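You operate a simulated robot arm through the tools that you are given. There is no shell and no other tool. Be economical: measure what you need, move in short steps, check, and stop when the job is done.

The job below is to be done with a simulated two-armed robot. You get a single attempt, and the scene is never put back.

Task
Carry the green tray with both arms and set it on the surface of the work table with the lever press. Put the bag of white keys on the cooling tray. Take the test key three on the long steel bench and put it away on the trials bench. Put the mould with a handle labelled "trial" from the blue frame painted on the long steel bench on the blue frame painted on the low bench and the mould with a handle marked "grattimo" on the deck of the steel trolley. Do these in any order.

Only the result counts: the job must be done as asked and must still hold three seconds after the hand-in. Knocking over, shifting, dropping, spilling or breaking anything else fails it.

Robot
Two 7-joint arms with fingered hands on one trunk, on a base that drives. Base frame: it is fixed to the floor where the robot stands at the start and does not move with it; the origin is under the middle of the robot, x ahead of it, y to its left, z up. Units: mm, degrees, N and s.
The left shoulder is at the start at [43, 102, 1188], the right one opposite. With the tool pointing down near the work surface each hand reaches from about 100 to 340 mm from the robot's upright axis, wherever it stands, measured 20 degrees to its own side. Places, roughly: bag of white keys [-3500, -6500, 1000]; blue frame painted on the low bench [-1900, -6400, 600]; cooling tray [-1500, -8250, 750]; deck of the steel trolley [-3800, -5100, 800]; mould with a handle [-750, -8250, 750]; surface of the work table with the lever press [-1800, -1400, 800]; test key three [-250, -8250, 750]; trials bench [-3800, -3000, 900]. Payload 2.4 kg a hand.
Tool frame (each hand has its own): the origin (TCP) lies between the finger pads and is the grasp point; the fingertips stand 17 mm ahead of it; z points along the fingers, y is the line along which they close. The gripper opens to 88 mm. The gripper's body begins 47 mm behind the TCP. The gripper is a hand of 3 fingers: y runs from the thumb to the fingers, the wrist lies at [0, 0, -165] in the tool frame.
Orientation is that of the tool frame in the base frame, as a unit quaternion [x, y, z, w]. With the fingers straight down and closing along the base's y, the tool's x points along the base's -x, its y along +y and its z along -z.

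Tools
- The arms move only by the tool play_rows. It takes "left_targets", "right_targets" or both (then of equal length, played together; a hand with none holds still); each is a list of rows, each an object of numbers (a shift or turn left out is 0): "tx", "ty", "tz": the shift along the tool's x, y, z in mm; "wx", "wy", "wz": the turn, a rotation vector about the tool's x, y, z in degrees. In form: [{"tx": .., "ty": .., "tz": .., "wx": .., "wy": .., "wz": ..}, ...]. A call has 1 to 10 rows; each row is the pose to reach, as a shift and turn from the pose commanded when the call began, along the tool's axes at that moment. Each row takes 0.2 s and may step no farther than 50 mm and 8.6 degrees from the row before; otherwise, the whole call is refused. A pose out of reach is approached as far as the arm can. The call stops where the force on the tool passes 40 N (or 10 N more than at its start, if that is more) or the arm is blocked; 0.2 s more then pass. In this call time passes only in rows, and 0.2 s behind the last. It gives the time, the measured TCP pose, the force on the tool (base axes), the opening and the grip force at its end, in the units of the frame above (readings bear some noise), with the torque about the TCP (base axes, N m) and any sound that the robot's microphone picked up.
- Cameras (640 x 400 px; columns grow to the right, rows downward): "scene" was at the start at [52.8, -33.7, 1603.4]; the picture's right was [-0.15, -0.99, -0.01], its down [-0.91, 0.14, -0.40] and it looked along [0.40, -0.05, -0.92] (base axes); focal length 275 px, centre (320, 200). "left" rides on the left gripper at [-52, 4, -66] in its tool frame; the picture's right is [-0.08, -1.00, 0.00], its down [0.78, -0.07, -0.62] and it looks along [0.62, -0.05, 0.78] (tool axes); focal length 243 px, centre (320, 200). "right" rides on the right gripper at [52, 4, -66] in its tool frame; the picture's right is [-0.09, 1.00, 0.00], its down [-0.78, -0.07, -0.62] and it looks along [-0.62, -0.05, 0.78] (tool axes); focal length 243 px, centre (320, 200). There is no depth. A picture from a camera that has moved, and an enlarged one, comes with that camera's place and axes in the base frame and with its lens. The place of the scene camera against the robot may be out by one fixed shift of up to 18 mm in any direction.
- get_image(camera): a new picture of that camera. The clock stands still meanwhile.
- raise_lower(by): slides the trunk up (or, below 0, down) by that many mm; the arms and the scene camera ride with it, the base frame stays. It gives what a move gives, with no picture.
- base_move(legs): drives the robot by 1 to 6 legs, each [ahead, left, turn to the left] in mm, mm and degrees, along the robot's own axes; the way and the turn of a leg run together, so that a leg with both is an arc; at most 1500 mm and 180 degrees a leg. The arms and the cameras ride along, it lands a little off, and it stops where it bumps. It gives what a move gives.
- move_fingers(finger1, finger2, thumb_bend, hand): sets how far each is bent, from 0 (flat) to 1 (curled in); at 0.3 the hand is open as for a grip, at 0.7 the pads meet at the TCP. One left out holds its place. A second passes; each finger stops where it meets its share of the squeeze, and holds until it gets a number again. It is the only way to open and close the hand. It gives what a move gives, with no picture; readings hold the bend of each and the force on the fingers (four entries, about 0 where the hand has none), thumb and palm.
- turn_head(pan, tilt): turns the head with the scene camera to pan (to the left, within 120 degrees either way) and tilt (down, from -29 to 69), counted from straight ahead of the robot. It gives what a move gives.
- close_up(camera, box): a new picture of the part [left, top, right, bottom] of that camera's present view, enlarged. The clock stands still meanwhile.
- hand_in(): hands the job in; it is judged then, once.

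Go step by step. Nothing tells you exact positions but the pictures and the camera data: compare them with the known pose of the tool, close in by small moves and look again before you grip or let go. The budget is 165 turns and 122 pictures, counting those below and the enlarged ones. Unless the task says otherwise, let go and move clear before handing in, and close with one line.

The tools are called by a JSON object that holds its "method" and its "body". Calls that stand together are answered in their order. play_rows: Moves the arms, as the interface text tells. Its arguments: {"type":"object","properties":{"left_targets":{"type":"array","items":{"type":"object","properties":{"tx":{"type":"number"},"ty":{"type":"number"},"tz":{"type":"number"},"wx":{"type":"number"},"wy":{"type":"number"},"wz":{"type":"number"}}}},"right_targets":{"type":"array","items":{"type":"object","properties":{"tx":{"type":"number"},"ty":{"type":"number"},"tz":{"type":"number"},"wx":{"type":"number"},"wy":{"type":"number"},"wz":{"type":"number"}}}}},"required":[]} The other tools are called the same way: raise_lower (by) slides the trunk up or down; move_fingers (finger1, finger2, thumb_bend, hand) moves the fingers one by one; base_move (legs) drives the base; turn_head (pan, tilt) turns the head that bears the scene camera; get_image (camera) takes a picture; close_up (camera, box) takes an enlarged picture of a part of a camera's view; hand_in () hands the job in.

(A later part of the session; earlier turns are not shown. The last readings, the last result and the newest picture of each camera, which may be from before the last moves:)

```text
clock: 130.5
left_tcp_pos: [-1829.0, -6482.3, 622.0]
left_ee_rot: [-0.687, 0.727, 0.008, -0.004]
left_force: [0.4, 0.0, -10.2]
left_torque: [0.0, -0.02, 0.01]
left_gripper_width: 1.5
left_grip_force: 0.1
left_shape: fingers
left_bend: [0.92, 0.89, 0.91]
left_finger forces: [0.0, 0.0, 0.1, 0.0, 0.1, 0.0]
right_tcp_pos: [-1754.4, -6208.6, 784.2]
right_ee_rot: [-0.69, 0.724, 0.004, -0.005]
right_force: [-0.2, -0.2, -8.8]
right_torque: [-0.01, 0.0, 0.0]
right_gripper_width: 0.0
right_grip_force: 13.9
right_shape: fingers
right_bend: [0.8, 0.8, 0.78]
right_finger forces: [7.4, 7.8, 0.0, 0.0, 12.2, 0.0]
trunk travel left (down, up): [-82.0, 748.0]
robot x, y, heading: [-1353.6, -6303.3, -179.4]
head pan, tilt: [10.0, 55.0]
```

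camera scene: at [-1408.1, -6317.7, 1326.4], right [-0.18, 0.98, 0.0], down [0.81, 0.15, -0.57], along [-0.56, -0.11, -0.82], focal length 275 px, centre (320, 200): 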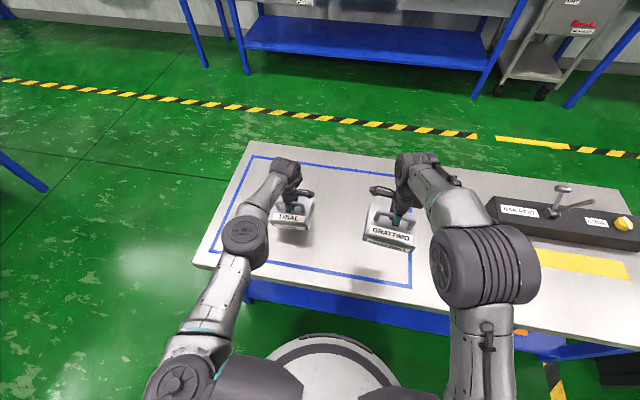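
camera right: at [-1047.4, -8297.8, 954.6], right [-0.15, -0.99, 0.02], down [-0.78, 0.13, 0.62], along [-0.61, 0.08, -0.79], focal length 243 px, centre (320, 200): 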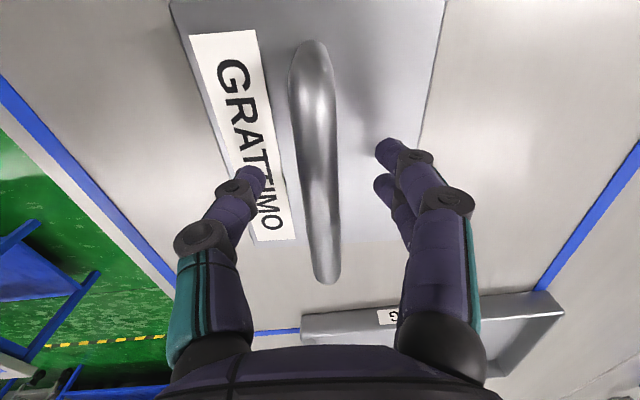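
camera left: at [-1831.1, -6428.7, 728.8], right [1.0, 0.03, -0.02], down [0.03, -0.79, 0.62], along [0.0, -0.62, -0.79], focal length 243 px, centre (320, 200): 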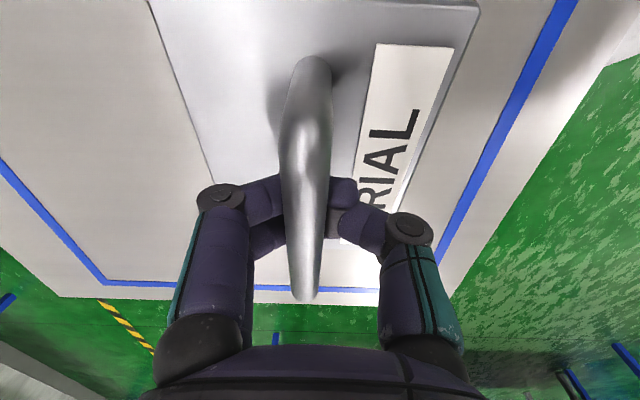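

{"method": "play_rows", "body": {"left_targets": [{"tz": 2}, {"tz": 4}, {"tz": 6}]}}

{"method": "close_up", "body": {"camera": "scene", "box": [220, 140, 420, 300]}}

```text
clock: 131.3
left_tcp_pos: [-1828.9, -6481.6, 615.4]
left_ee_rot: [-0.686, 0.727, 0.009, -0.005]
left_force: [0.1, -0.3, -9.4]
left_torque: [0.03, -0.01, -0.02]
left_gripper_width: 1.4
left_grip_force: 0.0
left_shape: fingers
left_bend: [0.92, 0.89, 0.91]
left_finger forces: [0.0, 0.1, 0.0, 0.0, 0.1, 0.0]
left hand out of reach, approached as far as the arm can: row 2, 3
right_tcp_pos: [-1753.9, -6208.9, 784.5]
right_ee_rot: [-0.69, 0.723, 0.004, -0.004]
right_force: [-0.2, 0.0, -9.6]
right_torque: [-0.04, -0.02, 0.0]
right_gripper_width: 0.2
right_grip_force: 13.6
right_shape: fingers
right_bend: [0.8, 0.8, 0.78]
right_finger forces: [7.5, 7.9, 0.0, 0.0, 12.1, 0.0]
trunk travel left (down, up): [-82.0, 748.0]
robot x, y, heading: [-1352.2, -6301.7, -179.4]
head pan, tilt: [10.0, 55.0]
```

```text
2.50 times, centred on (320, 220) of scene
camera zoom: at [-1408.1, -6317.7, 1298.4], right [-0.18, 0.98, 0.0], down [0.81, 0.15, -0.57], along [-0.56, -0.11, -0.82], focal length 686 px, centre (320, 150)
```

zoom: 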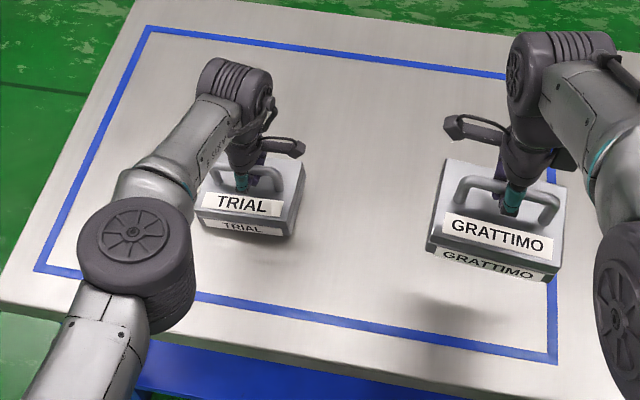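

The mould is only a few mm above the bench; the arm is at its limit so I'll finish with small trunk steps.

{"method": "raise_lower", "body": {"by": -6}}

{"method": "raise_lower", "body": {"by": -4}}

{"method": "raise_lower", "body": {"by": -4}}

```text
clock: 131.9
left_tcp_pos: [-1828.2, -6481.1, 608.8]
left_ee_rot: [-0.687, 0.727, 0.008, -0.004]
left_force: [0.0, 0.4, -9.1]
left_torque: [-0.05, -0.06, 0.01]
left_gripper_width: 1.4
left_grip_force: 0.1
left_shape: fingers
left_bend: [0.92, 0.9, 0.91]
left_finger forces: [0.0, 0.0, 0.1, 0.0, 0.0, 0.0]
right_tcp_pos: [-1754.4, -6209.1, 777.3]
right_ee_rot: [-0.689, 0.725, 0.004, -0.006]
right_force: [-0.4, -0.3, -9.3]
right_torque: [-0.06, -0.03, 0.01]
right_gripper_width: 0.1
right_grip_force: 13.9
right_shape: fingers
right_bend: [0.8, 0.8, 0.78]
right_finger forces: [7.4, 7.9, 0.0, 0.0, 12.1, 0.0]
trunk travel left (down, up): [-76.0, 754.0]
robot x, y, heading: [-1352.9, -6305.2, -179.3]
head pan, tilt: [10.0, 55.0]
```

```text
clock: 132.4
left_tcp_pos: [-1828.6, -6481.7, 606.0]
left_ee_rot: [-0.686, 0.728, 0.009, -0.004]
left_force: [-0.1, 1.0, -3.3]
left_torque: [-0.02, 0.0, -0.01]
left_gripper_width: 2.1
left_grip_force: 0.0
left_shape: fingers
left_bend: [0.93, 0.91, 0.93]
left_finger forces: [0.0, 0.0, 0.0, 0.0, 0.0, 0.0]
right_tcp_pos: [-1752.9, -6208.9, 774.4]
right_ee_rot: [-0.69, 0.723, 0.004, -0.005]
right_force: [0.4, 0.2, -9.6]
right_torque: [-0.04, -0.04, -0.02]
right_gripper_width: 0.0
right_grip_force: 13.1
right_shape: fingers
right_bend: [0.8, 0.8, 0.78]
right_finger forces: [7.5, 7.9, 0.1, 0.0, 12.1, 0.0]
trunk travel left (down, up): [-72.0, 758.0]
robot x, y, heading: [-1351.3, -6303.3, -179.5]
head pan, tilt: [10.0, 55.0]
```

```text
clock: 132.9
left_tcp_pos: [-1828.8, -6480.0, 602.0]
left_ee_rot: [-0.687, 0.727, 0.009, -0.005]
left_force: [-0.5, 0.0, -0.8]
left_torque: [-0.01, -0.01, -0.03]
left_gripper_width: 3.6
left_grip_force: 0.0
left_shape: fingers
left_bend: [0.94, 0.92, 0.95]
left_finger forces: [0.0, 0.0, 0.0, 0.0, 0.0, 0.1]
right_tcp_pos: [-1753.0, -6209.7, 770.8]
right_ee_rot: [-0.69, 0.724, 0.005, -0.006]
right_force: [0.0, -0.6, -9.1]
right_torque: [-0.04, 0.01, -0.01]
right_gripper_width: 0.0
right_grip_force: 13.4
right_shape: fingers
right_bend: [0.8, 0.8, 0.78]
right_finger forces: [7.5, 7.9, 0.1, 0.0, 12.1, 0.1]
trunk travel left (down, up): [-68.0, 762.0]
robot x, y, heading: [-1352.0, -6305.9, -179.4]
head pan, tilt: [10.0, 55.0]
```

TRIAL rests on the bench (load gone). I'll open the left hand in stages, rising between them so the fingertips don't press on the mould.

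{"method": "move_fingers", "body": {"hand": "left", "finger1": 0.62, "finger2": 0.62, "thumb_bend": 0.62}}

{"method": "raise_lower", "body": {"by": 8}}

{"method": "move_fingers", "body": {"hand": "left", "finger1": 0.5, "finger2": 0.5, "thumb_bend": 0.5}}

{"method": "get_image", "body": {"camera": "left"}}

```text
clock: 133.9
left_tcp_pos: [-1828.2, -6480.6, 604.5]
left_ee_rot: [-0.687, 0.727, 0.01, -0.006]
left_force: [-0.3, -0.4, 27.1]
left_torque: [-0.02, 0.09, 0.0]
left_gripper_width: 0.6
left_grip_force: 13.3
left_shape: fingers
left_bend: [0.7, 0.7, 0.68]
left_finger forces: [8.0, 8.0, 0.0, 0.0, 10.1, 0.0]
right_tcp_pos: [-1751.4, -6208.6, 771.6]
right_ee_rot: [-0.69, 0.724, 0.005, -0.007]
right_force: [-0.3, 0.1, -9.4]
right_torque: [0.0, 0.0, 0.0]
right_gripper_width: 0.2
right_grip_force: 13.6
right_shape: fingers
right_bend: [0.8, 0.8, 0.78]
right_finger forces: [7.5, 7.9, 0.1, 0.0, 12.1, 0.1]
trunk travel left (down, up): [-68.0, 762.0]
robot x, y, heading: [-1351.5, -6305.1, -179.4]
head pan, tilt: [10.0, 55.0]
```

```text
clock: 134.5
left_tcp_pos: [-1828.0, -6480.2, 609.5]
left_ee_rot: [-0.686, 0.728, 0.008, -0.004]
left_force: [-0.2, 0.0, 0.4]
left_torque: [0.02, 0.03, 0.02]
left_gripper_width: 13.3
left_grip_force: 0.0
left_shape: fingers
left_bend: [0.62, 0.62, 0.62]
left_finger forces: [0.0, 0.0, 0.0, 0.0, 0.0, 0.0]
right_tcp_pos: [-1752.8, -6208.5, 777.7]
right_ee_rot: [-0.69, 0.723, 0.005, -0.006]
right_force: [0.0, 0.5, -9.4]
right_torque: [-0.02, 0.02, 0.03]
right_gripper_width: 0.0
right_grip_force: 13.6
right_shape: fingers
right_bend: [0.8, 0.8, 0.78]
right_finger forces: [7.7, 7.8, 0.0, 0.0, 12.0, 0.0]
trunk travel left (down, up): [-76.0, 754.0]
robot x, y, heading: [-1351.5, -6299.6, -179.4]
head pan, tilt: [10.0, 55.0]
```

```text
clock: 135.5
left_tcp_pos: [-1828.2, -6481.4, 609.8]
left_ee_rot: [-0.687, 0.727, 0.009, -0.004]
left_force: [0.9, 0.1, 0.1]
left_torque: [0.03, 0.0, 0.05]
left_gripper_width: 39.4
left_grip_force: 0.1
left_shape: fingers
left_bend: [0.5, 0.5, 0.5]
left_finger forces: [0.0, 0.0, 0.0, 0.0, 0.1, 0.0]
right_tcp_pos: [-1753.9, -6208.8, 779.1]
right_ee_rot: [-0.691, 0.723, 0.005, -0.006]
right_force: [-0.1, 0.6, -9.8]
right_torque: [-0.03, -0.01, 0.0]
right_gripper_width: 0.0
right_grip_force: 13.4
right_shape: fingers
right_bend: [0.8, 0.8, 0.78]
right_finger forces: [7.4, 7.9, 0.1, 0.0, 12.0, 0.0]
trunk travel left (down, up): [-76.0, 754.0]
robot x, y, heading: [-1352.6, -6300.6, -179.6]
head pan, tilt: [10.0, 55.0]
```

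```text
73 pictures are left
camera left: at [-1827.6, -6428.2, 675.8], right [1.0, 0.03, -0.02], down [0.03, -0.79, 0.62], along [0.0, -0.62, -0.79], focal length 243 px, centre (320, 200)
```

left: 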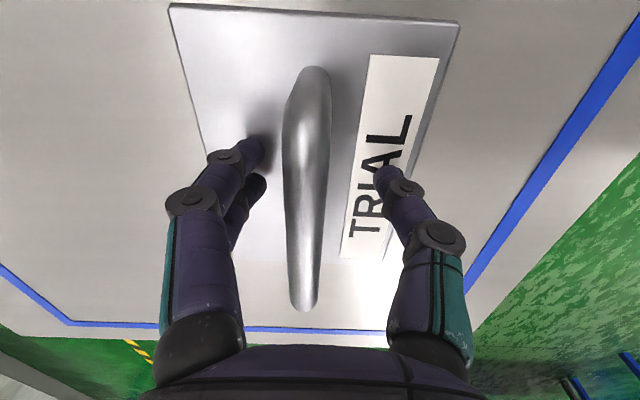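

TRIAL is placed and released inside the frame. I'll raise clear, back off, and go around the low bench's south end towards the trolley and the packing bench.

{"method": "raise_lower", "body": {"by": 330}}

{"method": "base_move", "body": {"legs": [[-280, 0, 0], [0, 1150, 0], [1450, 0, 0]]}}

{"method": "turn_head", "body": {"pan": -45, "tilt": 30}}

{"method": "get_image", "body": {"camera": "scene"}}

```text
clock: 138.8
left_tcp_pos: [-1829.6, -6481.3, 939.6]
left_ee_rot: [-0.687, 0.727, 0.008, -0.005]
left_force: [0.3, 0.5, 0.2]
left_torque: [-0.02, 0.0, -0.01]
left_gripper_width: 39.8
left_grip_force: 0.2
left_shape: fingers
left_bend: [0.5, 0.5, 0.5]
left_finger forces: [0.0, 0.1, 0.0, 0.0, 0.1, 0.1]
right_tcp_pos: [-1753.3, -6209.0, 1108.8]
right_ee_rot: [-0.69, 0.724, 0.006, -0.006]
right_force: [0.0, 0.4, -9.6]
right_torque: [-0.02, -0.03, -0.04]
right_gripper_width: 0.0
right_grip_force: 14.4
right_shape: fingers
right_bend: [0.8, 0.8, 0.78]
right_finger forces: [7.5, 7.9, 0.0, 0.1, 12.1, 0.0]
trunk travel left (down, up): [-406.0, 424.0]
robot x, y, heading: [-1353.6, -6300.6, -179.1]
head pan, tilt: [10.0, 55.0]
```

```text
clock: 153.0
left_tcp_pos: [-2992.3, -7656.8, 939.6]
left_ee_rot: [-0.689, 0.725, 0.008, -0.005]
left_force: [0.1, 0.3, -0.1]
left_torque: [0.02, -0.03, -0.01]
left_gripper_width: 39.5
left_grip_force: 0.1
left_shape: fingers
left_bend: [0.5, 0.5, 0.5]
left_finger forces: [0.0, 0.1, 0.0, 0.0, 0.2, 0.0]
right_tcp_pos: [-2918.3, -7383.6, 1109.1]
right_ee_rot: [-0.693, 0.721, 0.004, -0.005]
right_force: [0.6, 0.5, -9.5]
right_torque: [0.02, -0.02, -0.01]
right_gripper_width: 0.2
right_grip_force: 13.6
right_shape: fingers
right_bend: [0.8, 0.8, 0.78]
right_finger forces: [7.4, 8.0, 0.0, 0.1, 12.4, 0.0]
trunk travel left (down, up): [-406.0, 424.0]
robot x, y, heading: [-2517.8, -7473.2, -178.9]
head pan, tilt: [10.0, 55.0]
```

```text
clock: 154.3
left_tcp_pos: [-2992.5, -7656.2, 940.2]
left_ee_rot: [-0.689, 0.725, 0.009, -0.005]
left_force: [0.0, -0.5, 0.3]
left_torque: [-0.02, 0.02, 0.01]
left_gripper_width: 39.5
left_grip_force: 0.1
left_shape: fingers
left_bend: [0.5, 0.5, 0.5]
left_finger forces: [0.1, 0.0, 0.1, 0.1, 0.1, 0.0]
right_tcp_pos: [-2919.1, -7383.6, 1109.2]
right_ee_rot: [-0.693, 0.721, 0.004, -0.006]
right_force: [-0.1, 0.0, -10.0]
right_torque: [0.0, -0.04, 0.02]
right_gripper_width: 0.0
right_grip_force: 14.0
right_shape: fingers
right_bend: [0.8, 0.8, 0.78]
right_finger forces: [7.5, 7.9, 0.0, 0.0, 12.1, 0.1]
trunk travel left (down, up): [-406.0, 424.0]
robot x, y, heading: [-2523.7, -7472.4, -178.9]
head pan, tilt: [-45.0, 30.0]
```

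```text
72 pictures are left
camera scene: at [-2566.8, -7412.7, 1658.4], right [0.69, 0.72, 0.0], down [0.36, -0.35, -0.87], along [-0.62, 0.6, -0.5], focal length 275 px, centre (320, 200)
```

scene: 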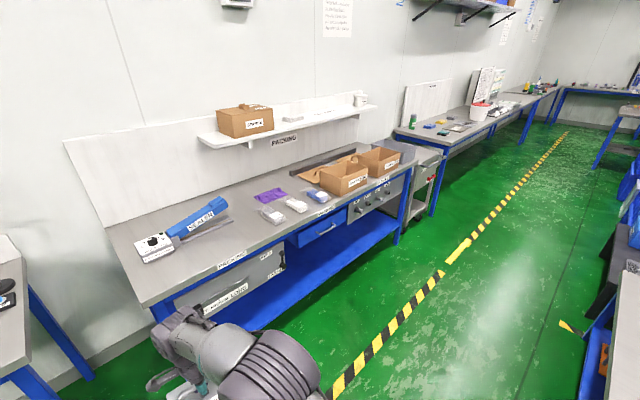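

{"method": "close_up", "body": {"camera": "scene", "box": [230, 130, 450, 260]}}

```text
2.91 times, centred on (340, 195) of scene
camera zoom: at [-2566.8, -7412.7, 1658.4], right [0.69, 0.72, 0.0], down [0.36, -0.35, -0.87], along [-0.62, 0.6, -0.5], focal length 799 px, centre (262, 214)
```

zoom: 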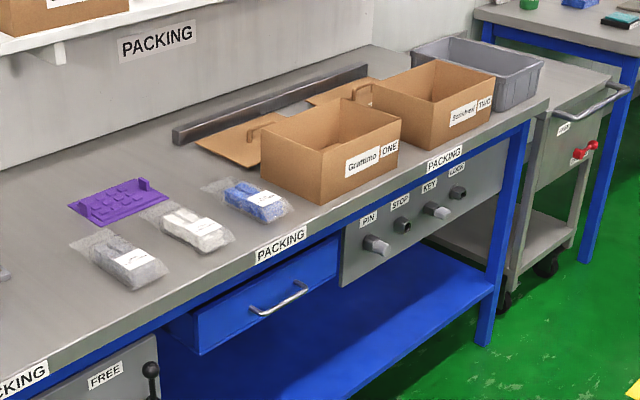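

Three bags lie on the packing bench: greyish, white, blue. I'll slide along to be opposite them for a better look on my way to the trolley.

{"method": "base_move", "body": {"legs": [[0, -700, -1]]}}

{"method": "turn_head", "body": {"pan": -5, "tilt": 38}}

{"method": "get_image", "body": {"camera": "scene"}}

```text
clock: 158.1
left_tcp_pos: [-3001.8, -6945.1, 939.7]
left_ee_rot: [-0.685, 0.729, 0.009, -0.005]
left_force: [-0.6, -0.1, 0.1]
left_torque: [0.01, 0.02, 0.02]
left_gripper_width: 39.6
left_grip_force: 0.0
left_shape: fingers
left_bend: [0.5, 0.5, 0.5]
left_finger forces: [0.0, 0.1, 0.0, 0.0, 0.0, 0.0]
right_tcp_pos: [-2926.0, -6674.1, 1108.9]
right_ee_rot: [-0.687, 0.726, 0.004, -0.006]
right_force: [-0.2, -0.2, -9.4]
right_torque: [0.02, -0.02, -0.01]
right_gripper_width: 0.0
right_grip_force: 14.1
right_shape: fingers
right_bend: [0.8, 0.8, 0.78]
right_finger forces: [8.1, 7.4, 0.1, 0.1, 12.2, 0.0]
trunk travel left (down, up): [-406.0, 424.0]
robot x, y, heading: [-2521.9, -6769.3, -180.0]
head pan, tilt: [-45.0, 30.0]
```

```text
clock: 159.2
left_tcp_pos: [-3001.3, -6946.5, 940.5]
left_ee_rot: [-0.684, 0.729, 0.008, -0.004]
left_force: [-0.6, -0.3, 0.5]
left_torque: [-0.01, 0.01, 0.02]
left_gripper_width: 39.7
left_grip_force: 0.0
left_shape: fingers
left_bend: [0.5, 0.5, 0.5]
left_finger forces: [0.0, 0.0, 0.1, 0.0, 0.1, 0.0]
right_tcp_pos: [-2925.1, -6675.0, 1108.3]
right_ee_rot: [-0.688, 0.726, 0.005, -0.005]
right_force: [0.2, -0.1, -10.1]
right_torque: [-0.04, -0.02, 0.05]
right_gripper_width: 0.2
right_grip_force: 14.0
right_shape: fingers
right_bend: [0.8, 0.8, 0.78]
right_finger forces: [7.5, 8.1, 0.0, 0.1, 12.2, 0.1]
trunk travel left (down, up): [-406.0, 424.0]
robot x, y, heading: [-2524.9, -6771.1, -180.0]
head pan, tilt: [-5.0, 38.0]
```

```text
70 pictures are left
camera scene: at [-2595.0, -6765.0, 1646.1], right [0.08, 1.0, 0.0], down [0.61, -0.05, -0.79], along [-0.78, 0.07, -0.62], focal length 275 px, centre (320, 200)
```

scene: 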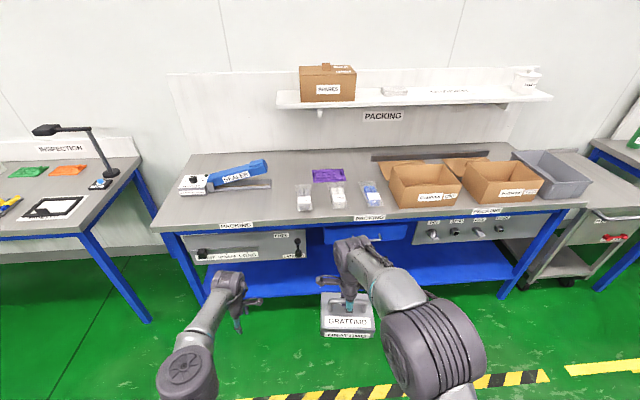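

{"method": "close_up", "body": {"camera": "scene", "box": [280, 70, 560, 245]}}

{"method": "close_up", "body": {"camera": "scene", "box": [285, 160, 405, 225]}}

```text
2.29 times, centred on (420, 158) of scene
camera zoom: at [-2595.0, -6765.0, 1646.1], right [0.08, 1.0, 0.0], down [0.61, -0.05, -0.79], along [-0.78, 0.07, -0.62], focal length 628 px, centre (91, 297)
```

zoom: 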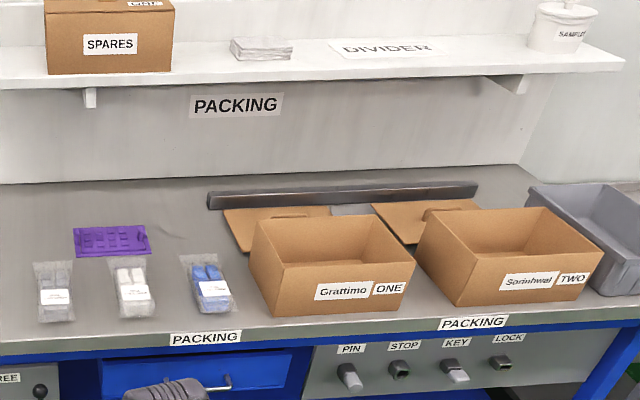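

```text
5.33 times, centred on (345, 192) of scene
camera zoom: at [-2595.0, -6765.0, 1646.1], right [0.08, 1.0, 0.0], down [0.61, -0.05, -0.79], along [-0.78, 0.07, -0.62], focal length 1464 px, centre (187, 240)
```

zoom: 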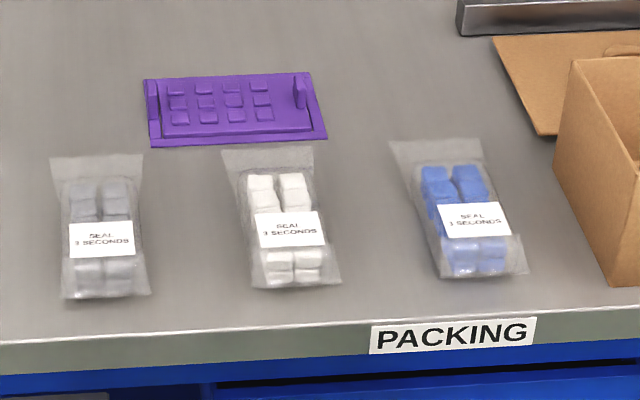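

The white bag is the middle one. First the trolley: I'll slide further north past the packing bench and look at its deck.

{"method": "base_move", "body": {"legs": [[80, 0, 0], [0, -1300, 0]]}}

{"method": "get_image", "body": {"camera": "scene"}}

```text
clock: 166.4
left_tcp_pos: [-3082.5, -5642.6, 940.1]
left_ee_rot: [-0.681, 0.732, 0.009, -0.005]
left_force: [-0.3, -0.3, 0.7]
left_torque: [0.03, 0.02, 0.02]
left_gripper_width: 39.7
left_grip_force: 0.0
left_shape: fingers
left_bend: [0.5, 0.5, 0.5]
left_finger forces: [0.0, 0.0, 0.1, 0.0, 0.0, 0.0]
right_tcp_pos: [-3002.6, -5371.3, 1109.3]
right_ee_rot: [-0.685, 0.729, 0.005, -0.006]
right_force: [-0.6, -0.3, 0.2]
right_torque: [0.02, -0.03, 0.01]
right_gripper_width: 0.0
right_grip_force: 13.9
right_shape: fingers
right_bend: [0.8, 0.8, 0.78]
right_finger forces: [7.8, 7.6, 0.0, 0.0, 12.3, 0.1]
trunk travel left (down, up): [-406.0, 424.0]
robot x, y, heading: [-2604.7, -5476.1, 179.6]
head pan, tilt: [-5.0, 38.0]
```

```text
67 pictures are left
camera scene: at [-2674.1, -5465.5, 1646.1], right [0.09, 1.0, 0.0], down [0.61, -0.06, -0.79], along [-0.78, 0.07, -0.62], focal length 275 px, centre (320, 200)
```

scene: 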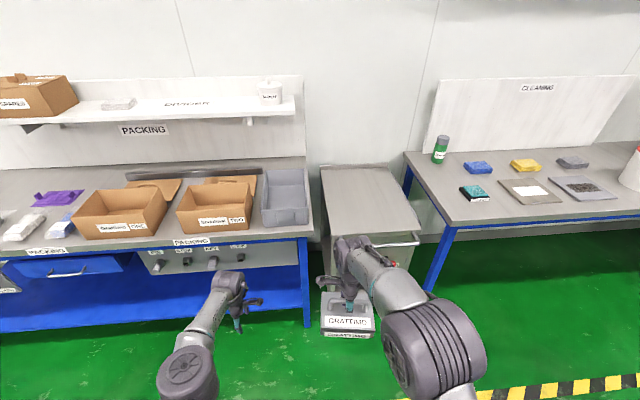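

The right-hand load reading dropped to zero though the mould still seems to be in hand; I'll check with the right camera.

{"method": "get_image", "body": {"camera": "right"}}

{"method": "close_up", "body": {"camera": "scene", "box": [260, 140, 460, 350]}}

{"method": "turn_head", "body": {"pan": 0, "tilt": 38}}

```text
66 pictures are left
camera right: at [-3009.4, -5423.7, 1174.8], right [-0.99, 0.15, 0.01], down [0.12, 0.78, 0.62], along [0.08, 0.61, -0.79], focal length 243 px, centre (320, 200)
```

right: 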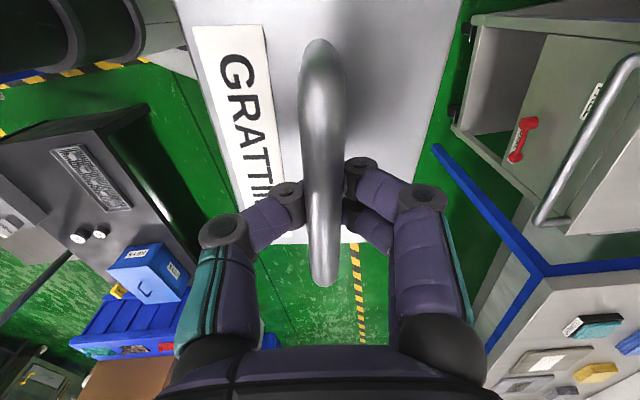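

```text
1.90 times, centred on (360, 245) of scene
camera zoom: at [-2674.1, -5465.5, 1646.1], right [0.09, 1.0, 0.0], down [0.61, -0.06, -0.79], along [-0.78, 0.07, -0.62], focal length 523 px, centre (244, 114)
```

zoom: 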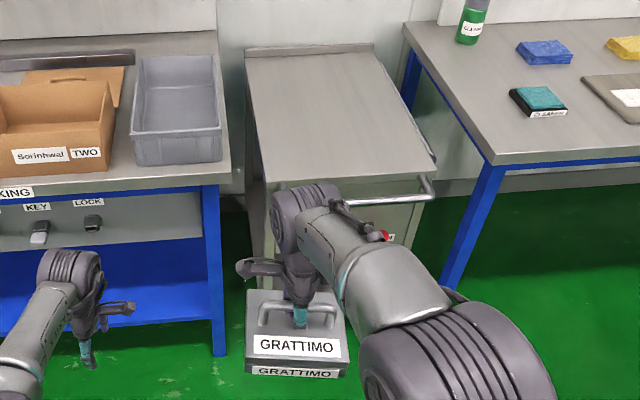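

```text
clock: 167.1
left_tcp_pos: [-3082.7, -5642.2, 940.5]
left_ee_rot: [-0.681, 0.732, 0.01, -0.005]
left_force: [-0.7, 0.2, -0.1]
left_torque: [0.0, -0.01, -0.04]
left_gripper_width: 39.6
left_grip_force: 0.0
left_shape: fingers
left_bend: [0.5, 0.5, 0.5]
left_finger forces: [0.0, 0.1, 0.0, 0.0, 0.1, 0.0]
right_tcp_pos: [-3004.3, -5372.8, 1107.7]
right_ee_rot: [-0.685, 0.729, 0.004, -0.006]
right_force: [0.5, 0.1, -0.3]
right_torque: [-0.04, 0.01, -0.01]
right_gripper_width: 0.1
right_grip_force: 13.9
right_shape: fingers
right_bend: [0.8, 0.8, 0.78]
right_finger forces: [7.6, 8.1, 0.0, 0.0, 12.4, 0.1]
trunk travel left (down, up): [-406.0, 424.0]
robot x, y, heading: [-2606.1, -5474.5, 179.9]
head pan, tilt: [0.0, 38.0]
```

The mould is still firmly held (the sensor just re-zeroed). The trolley deck spans x -4045..-3490, y -5340..-4930 between two benches, so I'll tuck the left hand back and up and extend the right one before driving in.

{"method": "play_rows", "body": {"left_targets": [{"tx": -10, "ty": -29, "tz": -29}, {"tx": -20, "ty": -58, "tz": -58}, {"tx": -30, "ty": -87, "tz": -87}, {"tx": -40, "ty": -116, "tz": -116}, {"tx": -50, "ty": -145, "tz": -145}, {"tx": -60, "ty": -170, "tz": -170}], "right_targets": [{"ty": 15}, {"ty": 30}, {"ty": 45}, {"ty": 60}, {"ty": 70}, {"ty": 80}]}}

{"method": "base_move", "body": {"legs": [[0, -240, 0], [350, 0, 0]]}}

{"method": "turn_head", "body": {"pan": -8, "tilt": 48}}

{"method": "get_image", "body": {"camera": "scene"}}

```text
clock: 168.4
left_tcp_pos: [-2905.6, -5596.0, 1107.4]
left_ee_rot: [-0.681, 0.732, 0.009, -0.004]
left_force: [0.4, 0.2, -0.1]
left_torque: [0.0, -0.02, -0.02]
left_gripper_width: 39.5
left_grip_force: 0.0
left_shape: fingers
left_bend: [0.5, 0.5, 0.5]
left_finger forces: [0.0, 0.0, 0.0, 0.0, 0.0, 0.0]
right_tcp_pos: [-3071.6, -5367.2, 1109.9]
right_ee_rot: [-0.685, 0.729, 0.004, -0.005]
right_force: [-0.4, 0.0, 0.2]
right_torque: [-0.01, -0.04, -0.02]
right_gripper_width: 0.0
right_grip_force: 14.5
right_shape: fingers
right_bend: [0.8, 0.8, 0.78]
right_finger forces: [7.8, 8.1, 0.1, 0.0, 12.0, 0.1]
right hand out of reach, approached as far as the arm can: row 6
trunk travel left (down, up): [-406.0, 424.0]
robot x, y, heading: [-2606.3, -5473.1, 179.8]
head pan, tilt: [0.0, 38.0]
```

```text
clock: 172.1
left_tcp_pos: [-3256.0, -5356.7, 1105.5]
left_ee_rot: [-0.681, 0.732, 0.009, -0.005]
left_force: [0.2, -0.7, 0.4]
left_torque: [-0.01, 0.02, 0.01]
left_gripper_width: 39.6
left_grip_force: 0.0
left_shape: fingers
left_bend: [0.5, 0.5, 0.5]
left_finger forces: [0.0, 0.1, 0.1, 0.1, 0.1, 0.0]
right_tcp_pos: [-3421.4, -5129.4, 1109.6]
right_ee_rot: [-0.685, 0.729, 0.005, -0.005]
right_force: [-1.1, 0.2, -0.1]
right_torque: [-0.02, 0.01, 0.02]
right_gripper_width: 0.0
right_grip_force: 13.9
right_shape: fingers
right_bend: [0.8, 0.8, 0.78]
right_finger forces: [7.6, 7.9, 0.0, 0.0, 12.2, 0.0]
trunk travel left (down, up): [-406.0, 424.0]
robot x, y, heading: [-2951.1, -5230.2, 180.0]
head pan, tilt: [0.0, 38.0]
```

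```text
clock: 172.8
left_tcp_pos: [-3254.4, -5356.8, 1106.9]
left_ee_rot: [-0.681, 0.732, 0.009, -0.005]
left_force: [-0.5, -0.1, 0.8]
left_torque: [0.04, 0.02, 0.0]
left_gripper_width: 39.5
left_grip_force: 0.1
left_shape: fingers
left_bend: [0.5, 0.5, 0.5]
left_finger forces: [0.0, 0.1, 0.1, 0.0, 0.1, 0.0]
right_tcp_pos: [-3422.3, -5128.3, 1108.9]
right_ee_rot: [-0.686, 0.728, 0.005, -0.006]
right_force: [0.3, 0.1, -0.5]
right_torque: [0.01, -0.06, -0.02]
right_gripper_width: 0.2
right_grip_force: 14.3
right_shape: fingers
right_bend: [0.8, 0.8, 0.78]
right_finger forces: [7.8, 8.2, 0.0, 0.1, 11.8, 0.0]
trunk travel left (down, up): [-406.0, 424.0]
robot x, y, heading: [-2952.1, -5233.4, 179.8]
head pan, tilt: [-8.0, 48.0]
```

```text
64 pictures are left
camera scene: at [-3015.0, -5222.1, 1631.7], right [0.14, 0.99, 0.0], down [0.74, -0.11, -0.67], along [-0.66, 0.1, -0.74], focal length 275 px, centre (320, 200)
```

scene: 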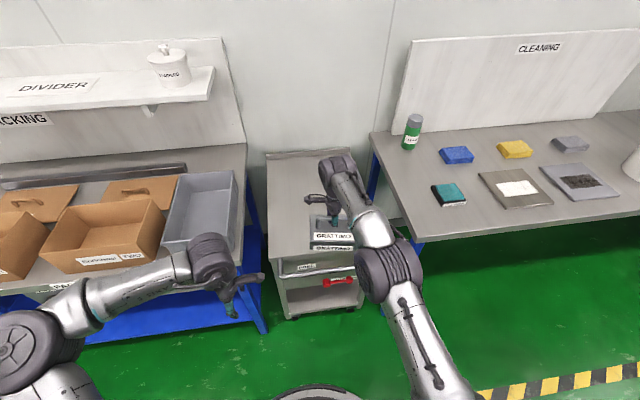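

Path is clear. I'll advance 185 mm, bringing GRATTIMO over the deck, and then lower.

{"method": "base_move", "body": {"legs": [[190, 0, 0]]}}

{"method": "raise_lower", "body": {"by": -170}}

{"method": "get_image", "body": {"camera": "right"}}

{"method": "get_image", "body": {"camera": "scene"}}

```text
clock: 174.4
left_tcp_pos: [-3445.4, -5354.7, 1106.1]
left_ee_rot: [-0.68, 0.733, 0.008, -0.004]
left_force: [-0.6, 0.9, 0.4]
left_torque: [0.03, -0.06, -0.03]
left_gripper_width: 39.7
left_grip_force: 0.1
left_shape: fingers
left_bend: [0.5, 0.5, 0.5]
left_finger forces: [0.0, 0.1, 0.0, 0.0, 0.1, 0.0]
right_tcp_pos: [-3612.0, -5126.3, 1109.1]
right_ee_rot: [-0.685, 0.729, 0.004, -0.005]
right_force: [-0.4, -0.2, 0.1]
right_torque: [0.0, 0.0, 0.0]
right_gripper_width: 0.0
right_grip_force: 13.6
right_shape: fingers
right_bend: [0.8, 0.8, 0.78]
right_finger forces: [7.5, 8.3, 0.0, 0.1, 12.2, 0.0]
trunk travel left (down, up): [-406.0, 424.0]
robot x, y, heading: [-3141.8, -5231.2, 179.7]
head pan, tilt: [-8.0, 48.0]
```

```text
clock: 176.3
left_tcp_pos: [-3444.9, -5356.0, 937.1]
left_ee_rot: [-0.68, 0.733, 0.009, -0.004]
left_force: [-0.1, 1.1, -0.5]
left_torque: [-0.02, 0.0, -0.02]
left_gripper_width: 39.6
left_grip_force: 0.0
left_shape: fingers
left_bend: [0.5, 0.5, 0.5]
left_finger forces: [0.1, 0.1, 0.1, 0.0, 0.0, 0.1]
right_tcp_pos: [-3610.5, -5126.9, 939.7]
right_ee_rot: [-0.684, 0.729, 0.005, -0.006]
right_force: [-0.6, 0.7, -0.3]
right_torque: [-0.05, -0.02, 0.0]
right_gripper_width: 0.1
right_grip_force: 13.7
right_shape: fingers
right_bend: [0.8, 0.8, 0.78]
right_finger forces: [7.7, 8.0, 0.1, 0.0, 12.4, 0.0]
trunk travel left (down, up): [-236.0, 594.0]
robot x, y, heading: [-3144.1, -5231.7, 179.7]
head pan, tilt: [-8.0, 48.0]
```

```text
63 pictures are left
camera right: at [-3617.0, -5178.8, 1005.5], right [-0.99, 0.15, 0.01], down [0.12, 0.78, 0.62], along [0.08, 0.61, -0.79], focal length 243 px, centre (320, 200)
```

right: 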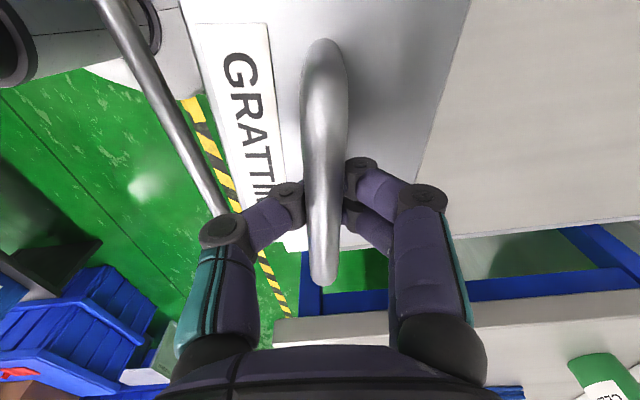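

```text
62 pictures are left
camera scene: at [-3204.6, -5221.2, 1461.7], right [0.14, 0.99, 0.0], down [0.74, -0.11, -0.67], along [-0.66, 0.1, -0.74], focal length 275 px, centre (320, 200)
```

scene: 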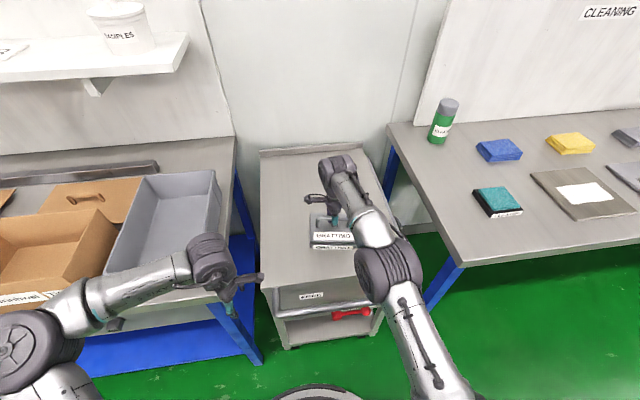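

GRATTIMO is over the deck with ~65 mm to the front edge. To be safe I'll raise the left hand away from the packing bench, then continue lowering.

{"method": "play_rows", "body": {"left_targets": [{"tx": -8, "tz": -40}, {"tx": -16, "tz": -80}, {"tx": -24, "tz": -110}]}}

{"method": "raise_lower", "body": {"by": -48}}

{"method": "play_rows", "body": {"right_targets": [{"tz": 2}, {"tz": 4}]}}

{"method": "close_up", "body": {"camera": "scene", "box": [230, 130, 430, 330]}}

```text
clock: 177.1
left_tcp_pos: [-3441.0, -5332.4, 1047.4]
left_ee_rot: [-0.681, 0.733, 0.009, -0.005]
left_force: [-0.8, -0.4, 0.1]
left_torque: [0.02, -0.01, -0.02]
left_gripper_width: 39.8
left_grip_force: 0.0
left_shape: fingers
left_bend: [0.5, 0.5, 0.5]
left_finger forces: [0.1, 0.0, 0.1, 0.0, 0.0, 0.0]
right_tcp_pos: [-3611.3, -5126.3, 939.4]
right_ee_rot: [-0.685, 0.729, 0.004, -0.005]
right_force: [0.6, -0.3, -0.1]
right_torque: [0.01, -0.04, 0.01]
right_gripper_width: 0.3
right_grip_force: 13.9
right_shape: fingers
right_bend: [0.8, 0.8, 0.78]
right_finger forces: [7.9, 7.6, 0.0, 0.0, 12.2, 0.0]
trunk travel left (down, up): [-236.0, 594.0]
robot x, y, heading: [-3144.2, -5232.0, 179.8]
head pan, tilt: [-8.0, 48.0]
```

```text
clock: 178.0
left_tcp_pos: [-3441.1, -5332.2, 998.1]
left_ee_rot: [-0.681, 0.732, 0.009, -0.005]
left_force: [0.1, 0.6, 0.0]
left_torque: [-0.02, 0.01, 0.01]
left_gripper_width: 39.5
left_grip_force: 0.1
left_shape: fingers
left_bend: [0.5, 0.5, 0.5]
left_finger forces: [0.0, 0.0, 0.1, 0.0, 0.0, 0.1]
right_tcp_pos: [-3610.0, -5127.6, 891.2]
right_ee_rot: [-0.685, 0.728, 0.005, -0.005]
right_force: [-0.1, 0.5, -0.2]
right_torque: [-0.02, 0.0, -0.01]
right_gripper_width: 0.1
right_grip_force: 14.5
right_shape: fingers
right_bend: [0.8, 0.8, 0.78]
right_finger forces: [7.5, 8.2, 0.0, 0.1, 12.2, 0.1]
trunk travel left (down, up): [-188.0, 642.0]
robot x, y, heading: [-3141.3, -5232.9, 179.5]
head pan, tilt: [-8.0, 48.0]
```

```text
clock: 178.6
left_tcp_pos: [-3440.7, -5332.2, 999.2]
left_ee_rot: [-0.681, 0.732, 0.009, -0.005]
left_force: [0.2, -0.4, -0.3]
left_torque: [0.0, 0.0, 0.0]
left_gripper_width: 39.7
left_grip_force: 0.0
left_shape: fingers
left_bend: [0.5, 0.5, 0.5]
left_finger forces: [0.1, 0.0, 0.0, 0.0, 0.0, 0.1]
right_tcp_pos: [-3611.9, -5127.3, 887.0]
right_ee_rot: [-0.685, 0.729, 0.004, -0.005]
right_force: [-0.1, 0.5, 0.4]
right_torque: [0.01, -0.01, -0.03]
right_gripper_width: 0.1
right_grip_force: 14.0
right_shape: fingers
right_bend: [0.8, 0.8, 0.78]
right_finger forces: [7.8, 8.0, 0.0, 0.0, 12.2, 0.0]
trunk travel left (down, up): [-188.0, 642.0]
robot x, y, heading: [-3142.4, -5228.1, 179.8]
head pan, tilt: [-8.0, 48.0]
```

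```text
2.00 times, centred on (330, 230) of scene
camera zoom: at [-3204.5, -5221.1, 1413.6], right [0.14, 0.99, 0.0], down [0.74, -0.11, -0.67], along [-0.66, 0.1, -0.74], focal length 549 px, centre (300, 140)
```

zoom: 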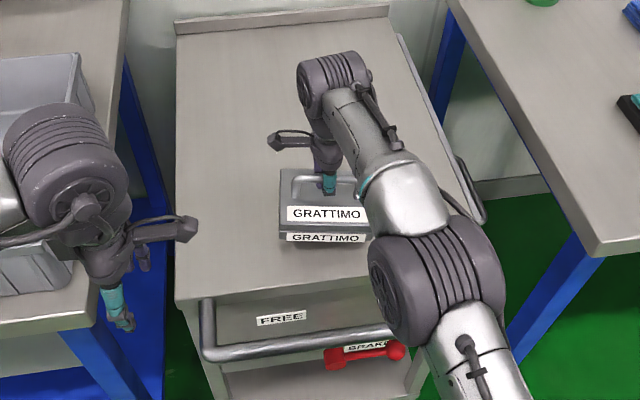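

Close to the deck. Lowering in small increments.

{"method": "play_rows", "body": {"right_targets": [{"tz": 2}, {"tz": 4}]}}

{"method": "play_rows", "body": {"right_targets": [{"tz": 2}, {"tz": 3}]}}

{"method": "play_rows", "body": {"right_targets": [{"tz": 1.5}, {"tz": 3}]}}

```text
clock: 179.2
left_tcp_pos: [-3441.6, -5331.8, 999.2]
left_ee_rot: [-0.681, 0.732, 0.009, -0.005]
left_force: [-0.4, -0.8, 0.2]
left_torque: [0.0, 0.0, -0.01]
left_gripper_width: 39.9
left_grip_force: 0.1
left_shape: fingers
left_bend: [0.5, 0.5, 0.5]
left_finger forces: [0.0, 0.1, 0.0, 0.1, 0.1, 0.1]
right_tcp_pos: [-3610.2, -5126.4, 883.6]
right_ee_rot: [-0.685, 0.728, 0.006, -0.006]
right_force: [-0.3, -0.9, 0.0]
right_torque: [0.0, -0.02, -0.01]
right_gripper_width: 0.0
right_grip_force: 14.2
right_shape: fingers
right_bend: [0.8, 0.8, 0.78]
right_finger forces: [7.7, 8.0, 0.2, 0.0, 12.3, 0.1]
trunk travel left (down, up): [-188.0, 642.0]
robot x, y, heading: [-3143.3, -5231.8, 179.7]
head pan, tilt: [-8.0, 48.0]
```

```text
clock: 179.8
left_tcp_pos: [-3441.3, -5331.7, 998.2]
left_ee_rot: [-0.68, 0.733, 0.009, -0.005]
left_force: [0.9, 0.6, -0.5]
left_torque: [-0.01, 0.02, 0.0]
left_gripper_width: 39.6
left_grip_force: 0.0
left_shape: fingers
left_bend: [0.5, 0.5, 0.5]
left_finger forces: [0.1, 0.0, 0.1, 0.0, 0.0, 0.0]
right_tcp_pos: [-3611.0, -5126.4, 879.3]
right_ee_rot: [-0.684, 0.729, 0.004, -0.006]
right_force: [0.3, -0.2, 1.0]
right_torque: [-0.03, -0.01, 0.01]
right_gripper_width: 0.0
right_grip_force: 13.8
right_shape: fingers
right_bend: [0.8, 0.8, 0.78]
right_finger forces: [7.6, 8.1, 0.1, 0.1, 12.3, 0.0]
trunk travel left (down, up): [-188.0, 642.0]
robot x, y, heading: [-3146.4, -5232.6, 179.7]
head pan, tilt: [-8.0, 48.0]
```

```text
clock: 180.4
left_tcp_pos: [-3441.1, -5333.7, 998.8]
left_ee_rot: [-0.681, 0.732, 0.009, -0.005]
left_force: [-0.1, 0.0, 0.2]
left_torque: [0.0, 0.0, -0.02]
left_gripper_width: 39.8
left_grip_force: 0.1
left_shape: fingers
left_bend: [0.5, 0.5, 0.5]
left_finger forces: [0.1, 0.1, 0.0, 0.1, 0.1, 0.0]
right_tcp_pos: [-3610.5, -5127.0, 877.1]
right_ee_rot: [-0.684, 0.729, 0.005, -0.005]
right_force: [-0.1, -0.6, -0.2]
right_torque: [-0.01, -0.01, 0.0]
right_gripper_width: 0.0
right_grip_force: 13.4
right_shape: fingers
right_bend: [0.8, 0.8, 0.78]
right_finger forces: [7.7, 8.1, 0.1, 0.1, 12.2, 0.0]
trunk travel left (down, up): [-188.0, 642.0]
robot x, y, heading: [-3142.8, -5228.7, 179.8]
head pan, tilt: [-8.0, 48.0]
```

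The right force sensor reads zero regardless, so I'll use the right camera to judge the remaining gap.

{"method": "get_image", "body": {"camera": "right"}}

```text
60 pictures are left
camera right: at [-3617.3, -5178.9, 943.6], right [-0.99, 0.15, 0.01], down [0.12, 0.78, 0.62], along [0.08, 0.61, -0.79], focal length 243 px, centre (320, 200)
```

right: 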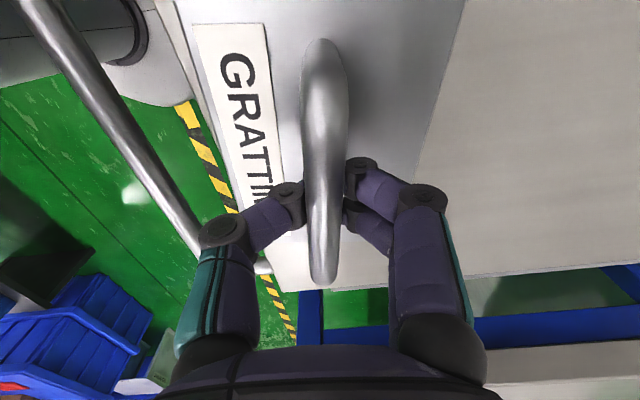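

The deck is at z≈770 (about 25 mm more to go) with only ~28 mm of margin at its front edge. I'll advance 40 mm, then continue lowering.

{"method": "base_move", "body": {"legs": [[40, 0, 0]]}}

{"method": "raise_lower", "body": {"by": -14}}

{"method": "play_rows", "body": {"right_targets": [{"tz": 1.5}, {"tz": 3}]}}

{"method": "close_up", "body": {"camera": "right", "box": [100, 0, 500, 250]}}

```text
clock: 181.3
left_tcp_pos: [-3481.6, -5332.9, 999.1]
left_ee_rot: [-0.681, 0.732, 0.009, -0.004]
left_force: [-0.3, 0.2, -0.1]
left_torque: [-0.01, -0.02, -0.01]
left_gripper_width: 39.7
left_grip_force: 0.0
left_shape: fingers
left_bend: [0.5, 0.5, 0.5]
left_finger forces: [0.0, 0.0, 0.1, 0.0, 0.0, 0.0]
right_tcp_pos: [-3650.5, -5127.8, 876.7]
right_ee_rot: [-0.685, 0.728, 0.003, -0.006]
right_force: [-0.8, -0.1, -10.2]
right_torque: [0.0, -0.01, 0.02]
right_gripper_width: 0.0
right_grip_force: 10.7
right_shape: fingers
right_bend: [0.8, 0.8, 0.78]
right_finger forces: [0.0, 7.7, 0.0, 0.0, 14.4, 0.0]
trunk travel left (down, up): [-188.0, 642.0]
robot x, y, heading: [-3183.9, -5232.2, 179.7]
head pan, tilt: [-8.0, 48.0]
```

```text
clock: 181.9
left_tcp_pos: [-3481.5, -5331.8, 985.1]
left_ee_rot: [-0.681, 0.732, 0.01, -0.004]
left_force: [-0.6, -0.2, -0.2]
left_torque: [-0.03, 0.05, -0.02]
left_gripper_width: 39.8
left_grip_force: 0.0
left_shape: fingers
left_bend: [0.5, 0.5, 0.5]
left_finger forces: [0.0, 0.0, 0.0, 0.1, 0.1, 0.0]
right_tcp_pos: [-3652.2, -5126.1, 863.0]
right_ee_rot: [-0.685, 0.729, 0.004, -0.006]
right_force: [-1.4, -0.4, -9.7]
right_torque: [-0.01, -0.02, 0.02]
right_gripper_width: 0.0
right_grip_force: 10.4
right_shape: fingers
right_bend: [0.8, 0.8, 0.78]
right_finger forces: [7.6, 0.1, 0.1, 0.1, 13.6, 0.0]
trunk travel left (down, up): [-174.0, 656.0]
robot x, y, heading: [-3184.9, -5232.7, 179.7]
head pan, tilt: [-8.0, 48.0]
```

```text
clock: 182.5
left_tcp_pos: [-3480.7, -5331.9, 984.8]
left_ee_rot: [-0.68, 0.733, 0.008, -0.006]
left_force: [-0.4, -0.5, 0.6]
left_torque: [-0.01, 0.01, 0.0]
left_gripper_width: 39.7
left_grip_force: 0.0
left_shape: fingers
left_bend: [0.5, 0.5, 0.5]
left_finger forces: [0.0, 0.0, 0.1, 0.1, 0.0, 0.0]
right_tcp_pos: [-3650.7, -5126.0, 860.1]
right_ee_rot: [-0.685, 0.728, 0.004, -0.005]
right_force: [0.8, -0.9, 0.0]
right_torque: [0.05, -0.04, -0.02]
right_gripper_width: 0.0
right_grip_force: 8.3
right_shape: fingers
right_bend: [0.8, 0.8, 0.79]
right_finger forces: [7.9, 8.6, 0.1, 0.0, 0.1, 0.1]
trunk travel left (down, up): [-174.0, 656.0]
robot x, y, heading: [-3182.5, -5228.8, 179.3]
head pan, tilt: [-8.0, 48.0]
```

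```text
1.60 times, centred on (300, 125) of right
camera zoom: at [-3657.3, -5178.7, 926.3], right [-0.99, 0.15, 0.01], down [0.12, 0.78, 0.62], along [0.08, 0.61, -0.79], focal length 388 px, centre (352, 320)
```

zoom: 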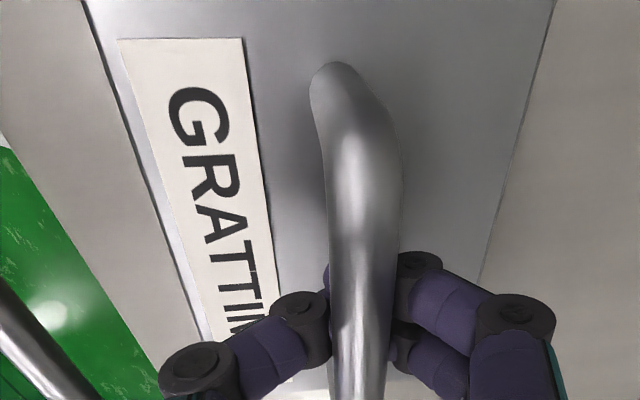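

Readings drop out intermittently, so I'll proceed in tiny steps and compare.

{"method": "play_rows", "body": {"right_targets": [{"tz": 1.5}, {"tz": 3}]}}

{"method": "play_rows", "body": {"right_targets": [{"tz": 1.5}]}}

{"method": "close_up", "body": {"camera": "scene", "box": [270, 180, 390, 300]}}

```text
clock: 183.1
left_tcp_pos: [-3482.2, -5332.6, 984.9]
left_ee_rot: [-0.681, 0.732, 0.009, -0.005]
left_force: [0.1, -0.6, 0.1]
left_torque: [-0.02, -0.01, -0.01]
left_gripper_width: 39.2
left_grip_force: 0.1
left_shape: fingers
left_bend: [0.5, 0.5, 0.5]
left_finger forces: [0.0, 0.0, 0.0, 0.0, 0.0, 0.0]
right_tcp_pos: [-3650.8, -5126.9, 857.5]
right_ee_rot: [-0.685, 0.728, 0.004, -0.005]
right_force: [-1.1, 1.1, -0.3]
right_torque: [-0.01, 0.0, 0.0]
right_gripper_width: 0.0
right_grip_force: 14.2
right_shape: fingers
right_bend: [0.8, 0.8, 0.79]
right_finger forces: [7.6, 8.1, 0.1, 0.1, 13.0, 0.0]
trunk travel left (down, up): [-174.0, 656.0]
robot x, y, heading: [-3180.5, -5229.9, 179.6]
head pan, tilt: [-8.0, 48.0]
```

```text
clock: 183.5
left_tcp_pos: [-3482.0, -5332.5, 984.2]
left_ee_rot: [-0.68, 0.733, 0.009, -0.005]
left_force: [0.3, 0.3, -0.2]
left_torque: [0.01, -0.02, -0.03]
left_gripper_width: 39.6
left_grip_force: 0.0
left_shape: fingers
left_bend: [0.5, 0.5, 0.5]
left_finger forces: [0.0, 0.0, 0.0, 0.0, 0.1, 0.0]
right_tcp_pos: [-3652.3, -5127.5, 854.9]
right_ee_rot: [-0.686, 0.728, 0.005, -0.006]
right_force: [0.6, -0.3, 0.1]
right_torque: [-0.01, -0.04, 0.01]
right_gripper_width: 0.0
right_grip_force: 14.4
right_shape: fingers
right_bend: [0.8, 0.8, 0.79]
right_finger forces: [7.6, 8.3, 0.1, 0.1, 12.6, 0.1]
trunk travel left (down, up): [-174.0, 656.0]
robot x, y, heading: [-3182.5, -5231.8, 179.7]
head pan, tilt: [-8.0, 48.0]
```

```text
3.33 times, centred on (330, 240) of scene
camera zoom: at [-3244.4, -5221.0, 1399.6], right [0.14, 0.99, 0.0], down [0.74, -0.11, -0.67], along [-0.66, 0.1, -0.74], focal length 915 px, centre (287, 67)
```

zoom: 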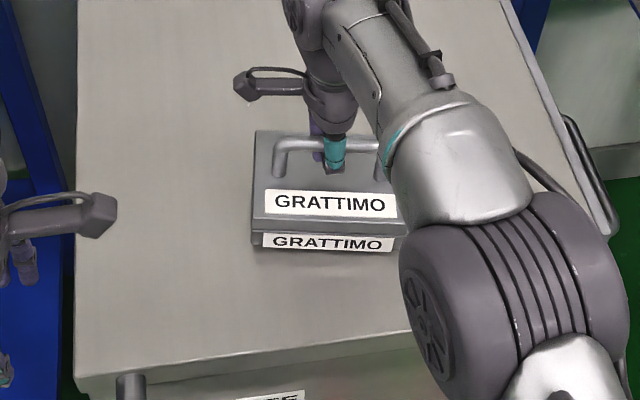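

{"method": "play_rows", "body": {"right_targets": [{"tz": 1.5}, {"tz": 3}]}}

{"method": "play_rows", "body": {"right_targets": [{"tz": 1.5}, {"tz": 3}]}}

{"method": "play_rows", "body": {"right_targets": [{"tz": 1.5}, {"tz": 3}]}}

```text
clock: 184.1
left_tcp_pos: [-3482.4, -5333.0, 984.1]
left_ee_rot: [-0.68, 0.733, 0.01, -0.005]
left_force: [0.1, -0.8, 0.5]
left_torque: [0.0, 0.01, 0.01]
left_gripper_width: 39.6
left_grip_force: 0.1
left_shape: fingers
left_bend: [0.5, 0.5, 0.5]
left_finger forces: [0.0, 0.0, 0.0, 0.1, 0.0, 0.0]
right_tcp_pos: [-3651.4, -5127.0, 852.8]
right_ee_rot: [-0.685, 0.728, 0.003, -0.005]
right_force: [-0.5, -0.6, -0.1]
right_torque: [0.02, 0.03, -0.03]
right_gripper_width: 0.0
right_grip_force: 11.0
right_shape: fingers
right_bend: [0.8, 0.8, 0.79]
right_finger forces: [0.0, 8.0, 0.0, 0.0, 13.3, 0.0]
trunk travel left (down, up): [-174.0, 656.0]
robot x, y, heading: [-3181.2, -5229.7, 179.6]
head pan, tilt: [-8.0, 48.0]
```

```text
clock: 184.7
left_tcp_pos: [-3481.3, -5331.9, 984.3]
left_ee_rot: [-0.681, 0.732, 0.009, -0.005]
left_force: [0.5, 0.0, -0.3]
left_torque: [0.03, 0.0, 0.02]
left_gripper_width: 39.4
left_grip_force: 0.1
left_shape: fingers
left_bend: [0.5, 0.5, 0.5]
left_finger forces: [0.0, 0.1, 0.1, 0.0, 0.1, 0.1]
right_tcp_pos: [-3650.9, -5126.1, 849.5]
right_ee_rot: [-0.685, 0.728, 0.005, -0.005]
right_force: [-0.3, -0.1, 0.8]
right_torque: [-0.02, -0.01, -0.01]
right_gripper_width: 0.0
right_grip_force: 14.1
right_shape: fingers
right_bend: [0.8, 0.8, 0.79]
right_finger forces: [8.0, 7.9, 0.0, 0.0, 12.9, 0.0]
trunk travel left (down, up): [-174.0, 656.0]
robot x, y, heading: [-3181.9, -5232.2, 179.9]
head pan, tilt: [-8.0, 48.0]
```

```text
clock: 185.3
left_tcp_pos: [-3481.9, -5332.5, 984.0]
left_ee_rot: [-0.681, 0.732, 0.009, -0.004]
left_force: [0.5, 0.2, -0.4]
left_torque: [-0.01, -0.02, 0.0]
left_gripper_width: 39.6
left_grip_force: 0.0
left_shape: fingers
left_bend: [0.5, 0.5, 0.5]
left_finger forces: [0.0, 0.0, 0.1, 0.0, 0.1, 0.0]
right_tcp_pos: [-3650.6, -5127.3, 846.9]
right_ee_rot: [-0.685, 0.729, 0.005, -0.005]
right_force: [0.7, 0.4, -1.0]
right_torque: [0.02, 0.0, 0.01]
right_gripper_width: 0.0
right_grip_force: 10.8
right_shape: fingers
right_bend: [0.8, 0.8, 0.79]
right_finger forces: [8.5, 0.0, 0.1, 0.1, 12.6, 0.1]
trunk travel left (down, up): [-174.0, 656.0]
robot x, y, heading: [-3184.7, -5230.0, 179.7]
head pan, tilt: [-8.0, 48.0]
```

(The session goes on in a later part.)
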